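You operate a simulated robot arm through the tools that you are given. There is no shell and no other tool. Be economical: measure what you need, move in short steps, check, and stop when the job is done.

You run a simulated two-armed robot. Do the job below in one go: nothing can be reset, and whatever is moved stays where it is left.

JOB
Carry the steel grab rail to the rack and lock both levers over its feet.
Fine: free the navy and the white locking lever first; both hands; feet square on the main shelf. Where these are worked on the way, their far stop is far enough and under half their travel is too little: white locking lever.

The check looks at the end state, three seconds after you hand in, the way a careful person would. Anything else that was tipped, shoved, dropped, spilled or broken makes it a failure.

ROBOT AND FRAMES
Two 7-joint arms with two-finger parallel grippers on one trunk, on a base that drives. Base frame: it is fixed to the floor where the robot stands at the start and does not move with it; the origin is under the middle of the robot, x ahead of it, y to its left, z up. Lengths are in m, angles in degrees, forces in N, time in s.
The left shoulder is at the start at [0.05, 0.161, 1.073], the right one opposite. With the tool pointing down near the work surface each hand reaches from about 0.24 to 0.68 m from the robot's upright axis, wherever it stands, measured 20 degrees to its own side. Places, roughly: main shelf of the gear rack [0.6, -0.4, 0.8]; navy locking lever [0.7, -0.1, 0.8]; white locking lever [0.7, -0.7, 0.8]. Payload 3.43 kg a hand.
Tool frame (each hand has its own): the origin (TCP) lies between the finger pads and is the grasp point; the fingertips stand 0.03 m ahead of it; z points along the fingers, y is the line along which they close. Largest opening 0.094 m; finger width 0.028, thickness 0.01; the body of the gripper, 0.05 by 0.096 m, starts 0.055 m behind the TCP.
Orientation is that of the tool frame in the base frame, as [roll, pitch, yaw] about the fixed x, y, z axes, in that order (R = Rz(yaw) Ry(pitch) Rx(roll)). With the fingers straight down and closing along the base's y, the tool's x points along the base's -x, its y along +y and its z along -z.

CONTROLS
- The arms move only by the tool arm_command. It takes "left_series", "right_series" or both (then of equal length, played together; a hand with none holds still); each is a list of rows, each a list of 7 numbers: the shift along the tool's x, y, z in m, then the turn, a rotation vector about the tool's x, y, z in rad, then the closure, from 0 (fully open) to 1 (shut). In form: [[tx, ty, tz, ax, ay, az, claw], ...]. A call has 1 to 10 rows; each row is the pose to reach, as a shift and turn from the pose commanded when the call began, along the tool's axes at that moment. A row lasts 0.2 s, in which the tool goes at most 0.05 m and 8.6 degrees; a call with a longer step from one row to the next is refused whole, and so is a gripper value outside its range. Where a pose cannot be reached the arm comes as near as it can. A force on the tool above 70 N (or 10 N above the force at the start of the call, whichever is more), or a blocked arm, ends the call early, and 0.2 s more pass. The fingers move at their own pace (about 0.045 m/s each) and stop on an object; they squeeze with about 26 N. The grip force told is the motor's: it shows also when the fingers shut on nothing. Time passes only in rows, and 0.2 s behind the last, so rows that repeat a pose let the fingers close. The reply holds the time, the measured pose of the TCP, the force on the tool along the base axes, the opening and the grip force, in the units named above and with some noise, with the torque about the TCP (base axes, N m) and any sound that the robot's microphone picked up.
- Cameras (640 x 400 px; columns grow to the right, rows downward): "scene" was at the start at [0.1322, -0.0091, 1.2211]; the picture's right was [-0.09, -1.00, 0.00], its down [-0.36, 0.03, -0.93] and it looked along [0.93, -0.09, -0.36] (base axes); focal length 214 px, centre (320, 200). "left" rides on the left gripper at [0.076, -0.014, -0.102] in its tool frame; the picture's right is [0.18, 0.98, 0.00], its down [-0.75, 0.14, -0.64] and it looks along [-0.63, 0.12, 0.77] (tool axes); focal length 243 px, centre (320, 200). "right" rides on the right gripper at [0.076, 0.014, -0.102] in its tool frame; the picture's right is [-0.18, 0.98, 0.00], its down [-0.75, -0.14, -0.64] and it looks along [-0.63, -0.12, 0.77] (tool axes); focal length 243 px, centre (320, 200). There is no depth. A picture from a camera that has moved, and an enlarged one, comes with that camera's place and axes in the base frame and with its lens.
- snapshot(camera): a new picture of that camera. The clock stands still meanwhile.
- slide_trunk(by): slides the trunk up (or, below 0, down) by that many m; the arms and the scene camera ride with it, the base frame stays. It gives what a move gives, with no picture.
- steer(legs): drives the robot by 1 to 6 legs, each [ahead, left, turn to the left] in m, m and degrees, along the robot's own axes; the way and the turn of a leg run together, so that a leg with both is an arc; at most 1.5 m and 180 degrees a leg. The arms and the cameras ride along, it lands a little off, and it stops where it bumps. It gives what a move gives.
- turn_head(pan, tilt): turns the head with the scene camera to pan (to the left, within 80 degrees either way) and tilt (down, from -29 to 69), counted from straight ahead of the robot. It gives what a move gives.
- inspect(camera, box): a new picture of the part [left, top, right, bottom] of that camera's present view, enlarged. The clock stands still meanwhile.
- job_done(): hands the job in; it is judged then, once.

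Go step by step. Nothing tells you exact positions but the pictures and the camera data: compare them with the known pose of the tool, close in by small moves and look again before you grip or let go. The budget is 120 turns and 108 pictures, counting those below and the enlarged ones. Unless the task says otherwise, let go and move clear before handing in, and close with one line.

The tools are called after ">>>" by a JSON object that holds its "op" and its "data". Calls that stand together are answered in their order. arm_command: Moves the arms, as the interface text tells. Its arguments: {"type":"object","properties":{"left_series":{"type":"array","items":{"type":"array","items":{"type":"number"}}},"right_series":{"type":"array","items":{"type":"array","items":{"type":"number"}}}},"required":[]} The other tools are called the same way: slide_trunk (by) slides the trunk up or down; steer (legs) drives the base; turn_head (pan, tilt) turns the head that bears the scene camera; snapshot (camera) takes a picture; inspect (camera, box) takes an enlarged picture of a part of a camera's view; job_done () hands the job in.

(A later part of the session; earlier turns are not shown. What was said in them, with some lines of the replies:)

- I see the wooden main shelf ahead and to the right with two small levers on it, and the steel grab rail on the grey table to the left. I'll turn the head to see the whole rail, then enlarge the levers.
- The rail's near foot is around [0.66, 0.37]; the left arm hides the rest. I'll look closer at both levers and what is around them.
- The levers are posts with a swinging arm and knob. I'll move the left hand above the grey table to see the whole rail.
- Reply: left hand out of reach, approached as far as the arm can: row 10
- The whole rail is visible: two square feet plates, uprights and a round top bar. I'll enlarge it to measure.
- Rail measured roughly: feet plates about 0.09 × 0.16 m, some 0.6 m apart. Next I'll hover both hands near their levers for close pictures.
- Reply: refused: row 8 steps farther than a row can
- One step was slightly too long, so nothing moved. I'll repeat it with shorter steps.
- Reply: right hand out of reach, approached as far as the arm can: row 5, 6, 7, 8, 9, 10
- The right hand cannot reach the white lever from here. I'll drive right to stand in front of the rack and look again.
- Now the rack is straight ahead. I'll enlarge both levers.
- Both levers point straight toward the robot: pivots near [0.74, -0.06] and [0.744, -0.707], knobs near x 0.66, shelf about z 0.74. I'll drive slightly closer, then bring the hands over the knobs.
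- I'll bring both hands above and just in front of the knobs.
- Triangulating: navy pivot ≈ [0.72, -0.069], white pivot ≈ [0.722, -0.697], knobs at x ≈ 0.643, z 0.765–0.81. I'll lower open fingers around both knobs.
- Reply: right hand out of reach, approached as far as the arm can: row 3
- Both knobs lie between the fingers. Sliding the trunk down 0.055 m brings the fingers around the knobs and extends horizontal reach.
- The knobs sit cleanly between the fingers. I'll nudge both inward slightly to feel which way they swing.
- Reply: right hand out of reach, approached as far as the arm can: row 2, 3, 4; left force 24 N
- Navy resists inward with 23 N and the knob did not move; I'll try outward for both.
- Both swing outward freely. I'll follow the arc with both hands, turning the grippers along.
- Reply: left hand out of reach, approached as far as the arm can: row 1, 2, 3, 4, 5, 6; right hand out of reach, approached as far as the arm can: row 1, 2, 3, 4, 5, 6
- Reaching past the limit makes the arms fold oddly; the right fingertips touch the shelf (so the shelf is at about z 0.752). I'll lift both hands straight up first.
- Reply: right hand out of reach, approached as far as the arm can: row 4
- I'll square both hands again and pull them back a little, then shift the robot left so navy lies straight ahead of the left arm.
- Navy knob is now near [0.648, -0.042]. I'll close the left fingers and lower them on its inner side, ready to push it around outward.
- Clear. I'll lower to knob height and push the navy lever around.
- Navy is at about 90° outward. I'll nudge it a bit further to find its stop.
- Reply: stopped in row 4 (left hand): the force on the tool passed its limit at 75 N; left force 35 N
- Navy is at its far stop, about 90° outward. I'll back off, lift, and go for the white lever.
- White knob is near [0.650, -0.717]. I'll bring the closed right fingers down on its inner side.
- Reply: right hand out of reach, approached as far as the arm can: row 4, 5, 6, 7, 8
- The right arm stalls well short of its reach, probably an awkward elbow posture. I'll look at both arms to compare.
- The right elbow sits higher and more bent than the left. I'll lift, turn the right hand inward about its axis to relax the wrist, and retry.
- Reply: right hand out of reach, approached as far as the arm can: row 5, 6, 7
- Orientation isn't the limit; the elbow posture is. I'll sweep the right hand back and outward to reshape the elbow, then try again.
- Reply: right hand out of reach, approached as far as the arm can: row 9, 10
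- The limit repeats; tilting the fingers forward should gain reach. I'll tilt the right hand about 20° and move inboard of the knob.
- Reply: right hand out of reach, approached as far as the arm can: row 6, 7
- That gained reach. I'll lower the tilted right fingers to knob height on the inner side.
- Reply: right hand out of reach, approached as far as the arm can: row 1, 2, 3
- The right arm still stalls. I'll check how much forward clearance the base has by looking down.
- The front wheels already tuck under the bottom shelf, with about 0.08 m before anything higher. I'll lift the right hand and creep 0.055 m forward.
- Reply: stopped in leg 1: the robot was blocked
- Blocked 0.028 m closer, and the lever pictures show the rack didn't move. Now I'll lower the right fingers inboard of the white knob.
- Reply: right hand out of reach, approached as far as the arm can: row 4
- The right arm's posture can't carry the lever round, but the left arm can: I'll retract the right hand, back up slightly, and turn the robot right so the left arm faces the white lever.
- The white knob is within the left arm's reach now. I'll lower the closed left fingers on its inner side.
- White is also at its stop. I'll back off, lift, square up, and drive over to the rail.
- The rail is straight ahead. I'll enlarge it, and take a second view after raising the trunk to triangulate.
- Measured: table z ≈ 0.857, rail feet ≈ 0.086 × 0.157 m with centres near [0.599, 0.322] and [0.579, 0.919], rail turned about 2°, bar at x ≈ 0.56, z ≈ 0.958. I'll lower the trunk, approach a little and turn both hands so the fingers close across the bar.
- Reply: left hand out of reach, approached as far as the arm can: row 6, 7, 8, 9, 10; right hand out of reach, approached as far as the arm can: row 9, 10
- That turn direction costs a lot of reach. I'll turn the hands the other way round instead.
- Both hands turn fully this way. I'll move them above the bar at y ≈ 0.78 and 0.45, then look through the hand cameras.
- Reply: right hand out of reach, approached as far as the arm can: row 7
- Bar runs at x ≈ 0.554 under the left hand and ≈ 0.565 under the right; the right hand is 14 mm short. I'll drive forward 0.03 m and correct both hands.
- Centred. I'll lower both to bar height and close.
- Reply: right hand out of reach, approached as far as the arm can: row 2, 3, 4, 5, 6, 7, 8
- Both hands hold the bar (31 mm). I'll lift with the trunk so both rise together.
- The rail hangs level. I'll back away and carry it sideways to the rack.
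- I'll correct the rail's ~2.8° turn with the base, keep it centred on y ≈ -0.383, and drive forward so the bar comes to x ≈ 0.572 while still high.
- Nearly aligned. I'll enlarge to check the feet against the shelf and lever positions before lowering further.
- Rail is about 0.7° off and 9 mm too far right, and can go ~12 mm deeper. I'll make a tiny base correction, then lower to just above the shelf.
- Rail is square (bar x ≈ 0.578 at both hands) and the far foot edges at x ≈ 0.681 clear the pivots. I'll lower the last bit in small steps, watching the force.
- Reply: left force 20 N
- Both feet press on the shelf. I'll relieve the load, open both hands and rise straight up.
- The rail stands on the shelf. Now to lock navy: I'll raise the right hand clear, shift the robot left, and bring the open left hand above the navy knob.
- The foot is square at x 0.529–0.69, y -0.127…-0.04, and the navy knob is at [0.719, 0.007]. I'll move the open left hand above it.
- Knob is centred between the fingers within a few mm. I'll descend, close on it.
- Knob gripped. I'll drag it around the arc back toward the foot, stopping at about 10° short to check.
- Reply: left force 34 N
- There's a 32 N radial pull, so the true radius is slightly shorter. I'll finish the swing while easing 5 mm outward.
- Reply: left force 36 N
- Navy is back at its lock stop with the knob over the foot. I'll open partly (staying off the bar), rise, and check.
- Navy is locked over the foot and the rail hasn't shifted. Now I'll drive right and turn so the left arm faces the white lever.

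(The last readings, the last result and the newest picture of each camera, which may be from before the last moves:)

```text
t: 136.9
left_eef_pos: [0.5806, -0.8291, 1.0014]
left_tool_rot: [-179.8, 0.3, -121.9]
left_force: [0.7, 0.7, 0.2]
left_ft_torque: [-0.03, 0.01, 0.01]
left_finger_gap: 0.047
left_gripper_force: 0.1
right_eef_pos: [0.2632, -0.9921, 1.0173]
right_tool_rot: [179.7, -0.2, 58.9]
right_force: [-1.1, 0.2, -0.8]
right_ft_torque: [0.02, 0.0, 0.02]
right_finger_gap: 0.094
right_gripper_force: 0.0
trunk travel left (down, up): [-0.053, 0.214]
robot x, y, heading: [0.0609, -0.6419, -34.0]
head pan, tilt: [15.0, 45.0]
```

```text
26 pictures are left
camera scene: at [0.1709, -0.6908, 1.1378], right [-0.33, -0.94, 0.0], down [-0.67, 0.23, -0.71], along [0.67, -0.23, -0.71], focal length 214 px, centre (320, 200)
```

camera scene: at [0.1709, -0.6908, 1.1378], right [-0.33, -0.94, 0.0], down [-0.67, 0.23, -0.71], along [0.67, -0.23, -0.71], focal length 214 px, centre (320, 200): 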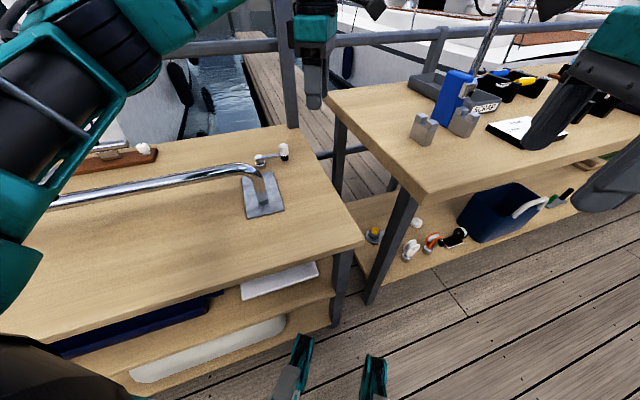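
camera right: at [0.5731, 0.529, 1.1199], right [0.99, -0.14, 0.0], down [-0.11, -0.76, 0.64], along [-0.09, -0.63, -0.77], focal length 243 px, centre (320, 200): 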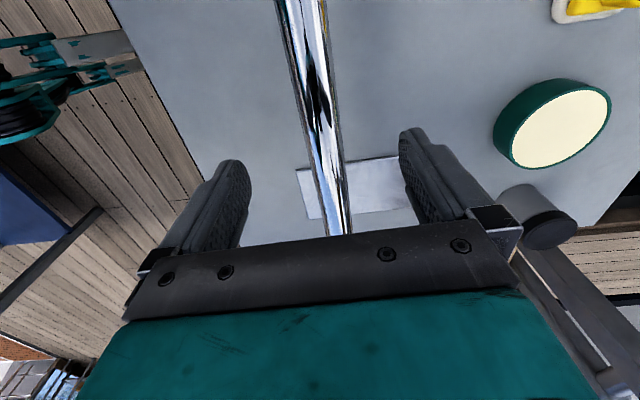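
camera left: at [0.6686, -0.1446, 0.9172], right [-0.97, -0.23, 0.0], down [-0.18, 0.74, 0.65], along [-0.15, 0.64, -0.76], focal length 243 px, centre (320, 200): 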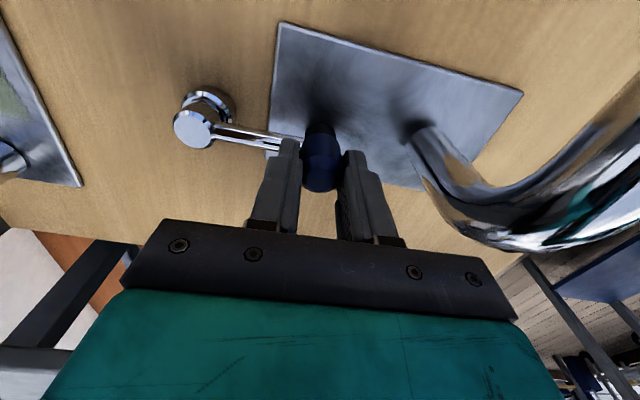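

White knob is near [0.72, -0.77]. The present hand angle suits it, so I'll move the open left hand above it.

>>> {"op": "arm_command", "data": {"left_series": [[-0.025, -0.018, 0.01, 0, 0, 0, 0.2], [-0.05, -0.036, 0.02, 0, 0, 0, 0.2], [-0.075, -0.054, 0.04, 0, 0, 0, 0.2], [-0.1, -0.072, 0.065, 0, 0, 0, 0.2], [-0.123, -0.09, 0.09, 0, 0, 0, 0.2]]}}

>>> {"op": "snapshot", "data": {"camera": "left"}}

>>> {"op": "inspect", "data": {"camera": "scene", "box": [200, 90, 360, 190]}}

```text
t: 138.1
left_eef_pos: [0.7243, -0.7701, 0.9089]
left_tool_rot: [180.0, 0.2, -122.0]
left_force: [-0.1, -0.7, 0.4]
left_ft_torque: [0.01, 0.04, 0.02]
left_finger_gap: 0.0752
left_gripper_force: 0.0
right_eef_pos: [0.2631, -0.9923, 1.0178]
right_tool_rot: [179.7, -0.2, 58.7]
right_force: [0.3, -0.5, 0.4]
right_ft_torque: [0.0, -0.02, 0.0]
right_finger_gap: 0.0939
right_gripper_force: 0.0
trunk travel left (down, up): [-0.053, 0.214]
robot x, y, heading: [0.0624, -0.6375, -34.1]
head pan, tilt: [15.0, 45.0]
```

```text
25 pictures are left
camera left: at [0.6962, -0.8452, 1.0116], right [-0.93, 0.36, 0.0], down [0.28, 0.71, 0.64], along [0.24, 0.6, -0.76], focal length 243 px, centre (320, 200)
```

left: 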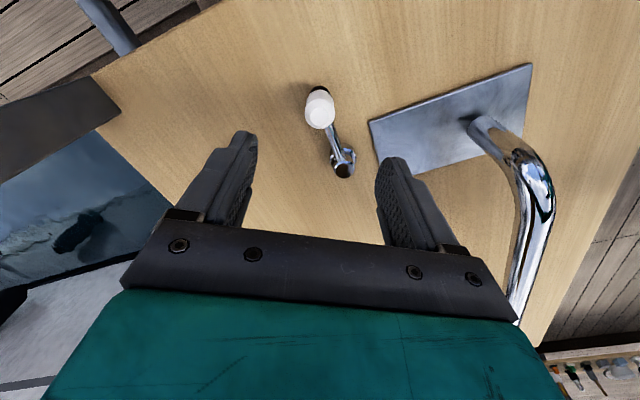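

```text
4.00 times, centred on (280, 140) of scene
camera zoom: at [0.1711, -0.6908, 1.1377], right [-0.33, -0.94, 0.0], down [-0.67, 0.23, -0.71], along [0.67, -0.23, -0.71], focal length 858 px, centre (480, 440)
```

zoom: 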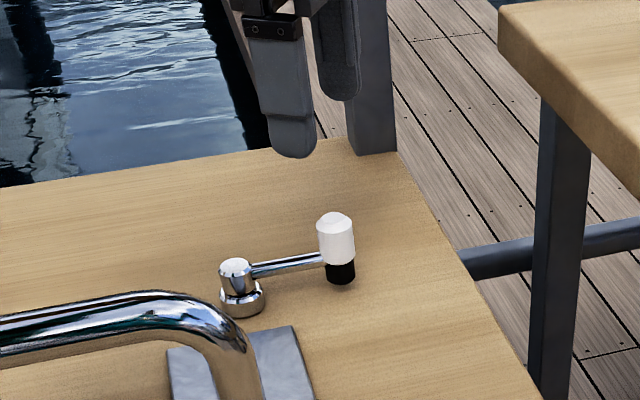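

Well aligned; a 6 mm correction, then descend and close on the white knob.

>>> {"op": "arm_command", "data": {"left_series": [[0.005, -0.003, 0.03, 0, 0, 0, 0.2], [0.005, -0.003, 0.06, 0, 0, 0, 0.2], [0.005, -0.003, 0.09, 0, 0, 0, 0.2], [0.005, -0.003, 0.09, 0, 0, 0, 1], [0.005, -0.003, 0.09, 0, 0, 0, 1], [0.005, -0.003, 0.09, 0, 0, 0, 1], [0.005, -0.003, 0.09, 0, 0, 0, 1], [0.005, -0.003, 0.09, 0, 0, 0, 1]]}}

>>> {"op": "inspect", "data": {"camera": "scene", "box": [200, 90, 360, 190]}}

```text
t: 139.9
left_eef_pos: [0.7217, -0.7764, 0.8209]
left_tool_rot: [180.0, 0.3, -122.0]
left_force: [-12.7, 7.9, -3.7]
left_ft_torque: [-0.09, -0.02, 0.14]
left_finger_gap: 0.0248
left_gripper_force: 45.2
right_eef_pos: [0.2625, -0.9913, 1.0182]
right_tool_rot: [179.7, -0.1, 58.8]
right_force: [-0.2, 0.0, 0.2]
right_ft_torque: [-0.01, 0.04, -0.01]
right_finger_gap: 0.0939
right_gripper_force: 0.0
trunk travel left (down, up): [-0.053, 0.214]
robot x, y, heading: [0.061, -0.6447, -34.0]
head pan, tilt: [15.0, 45.0]
```

```text
4.00 times, centred on (280, 140) of scene
camera zoom: at [0.1702, -0.6902, 1.1378], right [-0.33, -0.94, 0.0], down [-0.67, 0.23, -0.71], along [0.67, -0.23, -0.71], focal length 858 px, centre (480, 440)
```

zoom: 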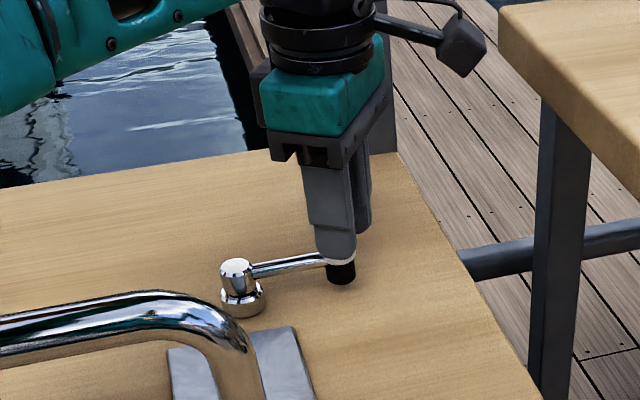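

Gripped. I'll drag the white knob around its arc toward the foot, stopping about 10° short.

>>> {"op": "arm_command", "data": {"left_series": [[0.006, 0.0116, 0, 0, 0, 0, 1], [0.0098, 0.0242, 0, 0, 0, 0, 1], [0.0114, 0.0371, 0, 0, 0, 0, 1], [0.0107, 0.0502, 0, 0, 0, 0, 1], [0.0078, 0.063, 0, 0, 0, 0, 1], [0.0027, 0.075, 0, 0, 0, 0, 1], [-0.0044, 0.0859, 0, 0, 0, 0, 1], [-0.0134, 0.0956, 0, 0, 0, 0, 1]]}}

>>> {"op": "snapshot", "data": {"camera": "left"}}

```text
t: 141.7
left_eef_pos: [0.6497, -0.7158, 0.8206]
left_tool_rot: [-180.0, 0.0, -121.9]
left_force: [5.8, -6.3, 2.2]
left_ft_torque: [-0.01, 0.25, -0.61]
left_finger_gap: 0.025
left_gripper_force: 44.5
right_eef_pos: [0.2628, -0.9924, 1.0176]
right_tool_rot: [179.9, -0.3, 58.8]
right_force: [-1.1, -0.2, -0.4]
right_ft_torque: [0.0, -0.01, 0.01]
right_finger_gap: 0.0937
right_gripper_force: 0.0
trunk travel left (down, up): [-0.053, 0.214]
robot x, y, heading: [0.0579, -0.6419, -34.1]
head pan, tilt: [15.0, 45.0]
```

```text
22 pictures are left
camera left: at [0.6214, -0.7899, 0.9228], right [-0.93, 0.36, 0.0], down [0.28, 0.71, 0.64], along [0.24, 0.6, -0.77], focal length 243 px, centre (320, 200)
```

left: 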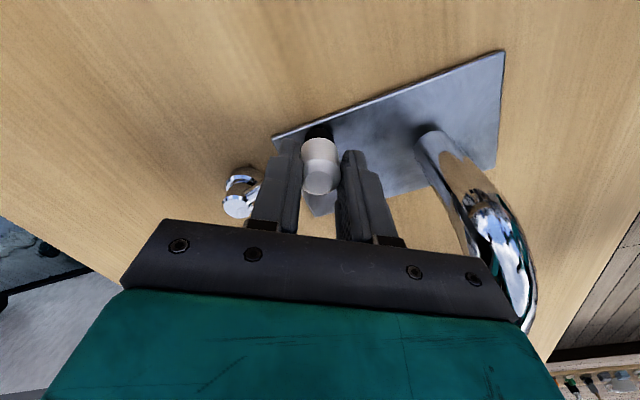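

Going smoothly. I'll finish the last degrees up to the stop.

>>> {"op": "arm_command", "data": {"left_series": [[-0.005, 0.0035, 0, 0, 0, 0, 1], [-0.0102, 0.0064, 0, 0, 0, 0, 1], [-0.0145, 0.009, 0, 0, 0, 0, 1], [-0.018, 0.0112, 0, 0, 0, 0, 1]]}}

>>> {"op": "snapshot", "data": {"camera": "left"}}

```text
t: 142.7
left_eef_pos: [0.648, -0.6978, 0.8207]
left_tool_rot: [-179.9, 0.0, -122.3]
left_force: [6.5, -21.6, -0.9]
left_ft_torque: [0.75, -0.35, -0.12]
left_finger_gap: 0.025
left_gripper_force: 44.9
right_eef_pos: [0.2643, -0.9928, 1.0161]
right_tool_rot: [179.8, -0.3, 58.8]
right_force: [-0.5, 0.3, 0.0]
right_ft_torque: [-0.01, -0.02, 0.03]
right_finger_gap: 0.094
right_gripper_force: 0.1
trunk travel left (down, up): [-0.053, 0.214]
robot x, y, heading: [0.0635, -0.6425, -34.5]
head pan, tilt: [15.0, 45.0]
```

```text
21 pictures are left
camera left: at [0.6195, -0.7715, 0.9226], right [-0.93, 0.37, 0.0], down [0.28, 0.71, 0.64], along [0.24, 0.6, -0.77], focal length 243 px, centre (320, 200)
```

left: 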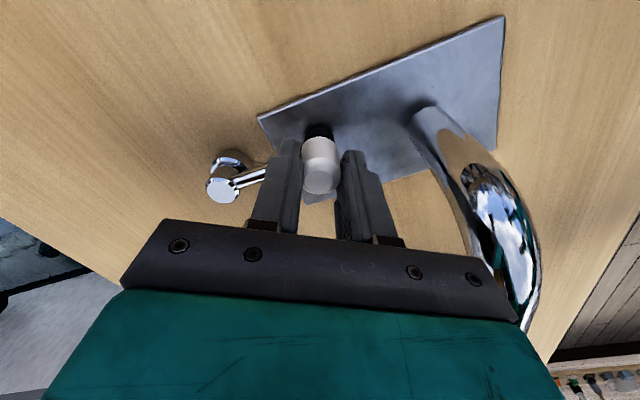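

White is at its lock stop over the foot. I'll open partly, rise straight up, back away and inspect.

>>> {"op": "arm_command", "data": {"left_series": [[0.003, -0.002, 0, 0, 0, 0, 0.5], [0.003, -0.002, 0, 0, 0, 0, 0.5], [0.003, -0.002, 0, 0, 0, 0, 0.5], [0.003, -0.002, -0.04, 0, 0, 0, 0.5], [0.003, -0.002, -0.08, 0, 0, 0, 0.5], [0.003, -0.002, -0.12, 0, 0, 0, 0.5], [0.003, -0.002, -0.16, 0, 0, 0, 0.5], [0.003, -0.002, -0.2, 0, 0, 0, 0.5]]}}

>>> {"op": "steer", "data": {"legs": [[0, 0, 34], [-0.1, 0.24, 0]]}}

>>> {"op": "turn_head", "data": {"pan": 0, "tilt": 45}}

>>> {"op": "snapshot", "data": {"camera": "scene"}}

```text
t: 144.5
left_eef_pos: [0.6501, -0.6977, 1.0229]
left_tool_rot: [-179.9, 0.3, -122.0]
left_force: [0.4, -0.7, 0.1]
left_ft_torque: [-0.03, -0.01, -0.02]
left_finger_gap: 0.0469
left_gripper_force: 0.1
right_eef_pos: [0.2642, -0.9932, 1.0188]
right_tool_rot: [179.7, -0.3, 58.8]
right_force: [-1.2, -0.3, -0.1]
right_ft_torque: [0.01, -0.02, -0.03]
right_finger_gap: 0.0938
right_gripper_force: 0.0
trunk travel left (down, up): [-0.053, 0.214]
robot x, y, heading: [0.0586, -0.64, -34.4]
head pan, tilt: [15.0, 45.0]
```

```text
t: 148.8
left_eef_pos: [0.4887, -0.1313, 1.0216]
left_tool_rot: [-179.9, 0.1, -88.9]
left_force: [-0.5, -0.3, 0.5]
left_ft_torque: [0.01, -0.01, -0.04]
left_finger_gap: 0.0469
left_gripper_force: 0.0
right_eef_pos: [0.3257, -0.5892, 1.0188]
right_tool_rot: [179.7, -0.1, 92.0]
right_force: [-0.1, -0.6, -0.4]
right_ft_torque: [0.01, 0.0, 0.02]
right_finger_gap: 0.0938
right_gripper_force: 0.1
trunk travel left (down, up): [-0.053, 0.214]
robot x, y, heading: [-0.0357, -0.4074, -1.0]
head pan, tilt: [15.0, 45.0]
```

```text
t: 149.6
left_eef_pos: [0.4882, -0.1318, 1.0213]
left_tool_rot: [-179.9, 0.2, -88.8]
left_force: [-0.6, -0.2, 0.1]
left_ft_torque: [0.02, 0.01, 0.01]
left_finger_gap: 0.047
left_gripper_force: 0.0
right_eef_pos: [0.3258, -0.5891, 1.0183]
right_tool_rot: [179.7, -0.2, 92.1]
right_force: [0.2, 0.7, 0.4]
right_ft_torque: [-0.01, 0.04, 0.03]
right_finger_gap: 0.0939
right_gripper_force: 0.0
trunk travel left (down, up): [-0.053, 0.214]
robot x, y, heading: [-0.0363, -0.4074, -0.9]
head pan, tilt: [0.0, 45.0]
```

```text
20 pictures are left
camera scene: at [0.086, -0.4088, 1.1378], right [-0.02, -1.0, 0.0], down [-0.71, 0.01, -0.71], along [0.71, -0.01, -0.71], focal length 214 px, centre (320, 200)
```

scene: 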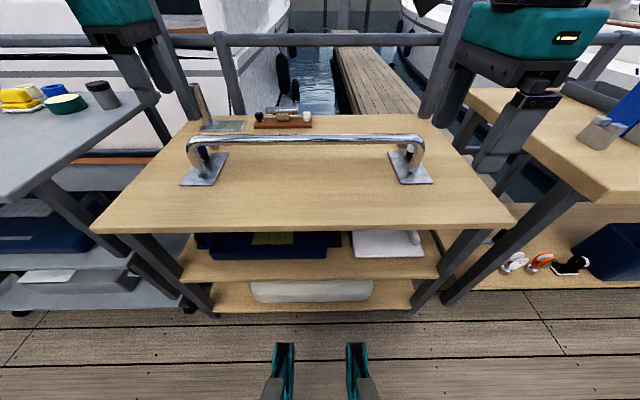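

>>> {"op": "inspect", "data": {"camera": "scene", "box": [160, 110, 280, 200]}}

>>> {"op": "inspect", "data": {"camera": "scene", "box": [350, 110, 470, 200]}}

```text
4.44 times, centred on (220, 155) of scene
camera zoom: at [0.086, -0.4088, 1.1378], right [-0.02, -1.0, 0.0], down [-0.71, 0.01, -0.71], along [0.71, -0.01, -0.71], focal length 953 px, centre (764, 400)
```

zoom: 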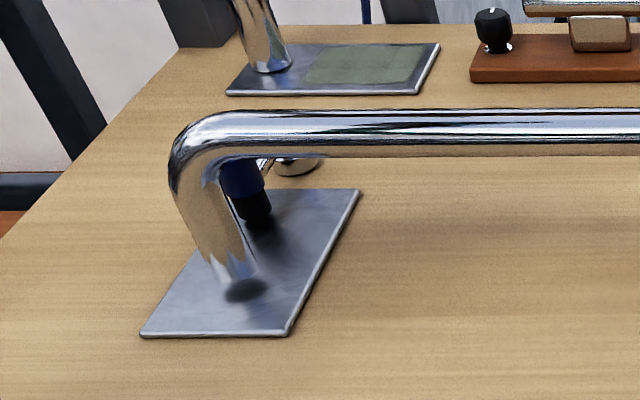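

```text
4.44 times, centred on (410, 155) of scene
camera zoom: at [0.086, -0.4088, 1.1378], right [-0.02, -1.0, 0.0], down [-0.71, 0.01, -0.71], along [0.71, -0.01, -0.71], focal length 953 px, centre (-80, 400)
```

zoom: 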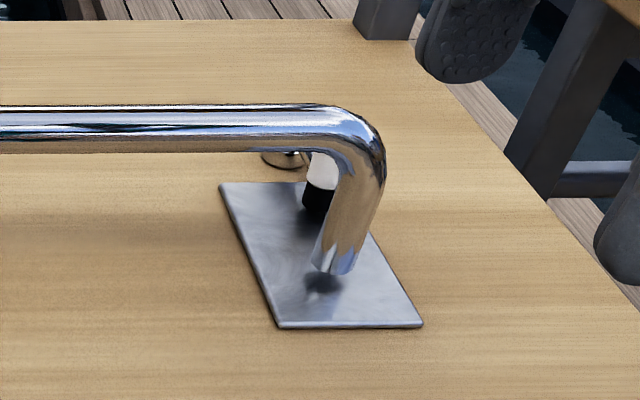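

Both feet sit flat and square on the main shelf, with the navy and white levers swung back over them at their stops. The hands are well clear and nothing else on the rack was disturbed, so I'm handing in.

>>> {"op": "job_done", "data": {}}

```text
The job is handed in.
```

The grab rail is on the main shelf with both feet flat and square. The navy and white levers were each swung fully open before it went in. Both are now back at their lock stops over the feet.
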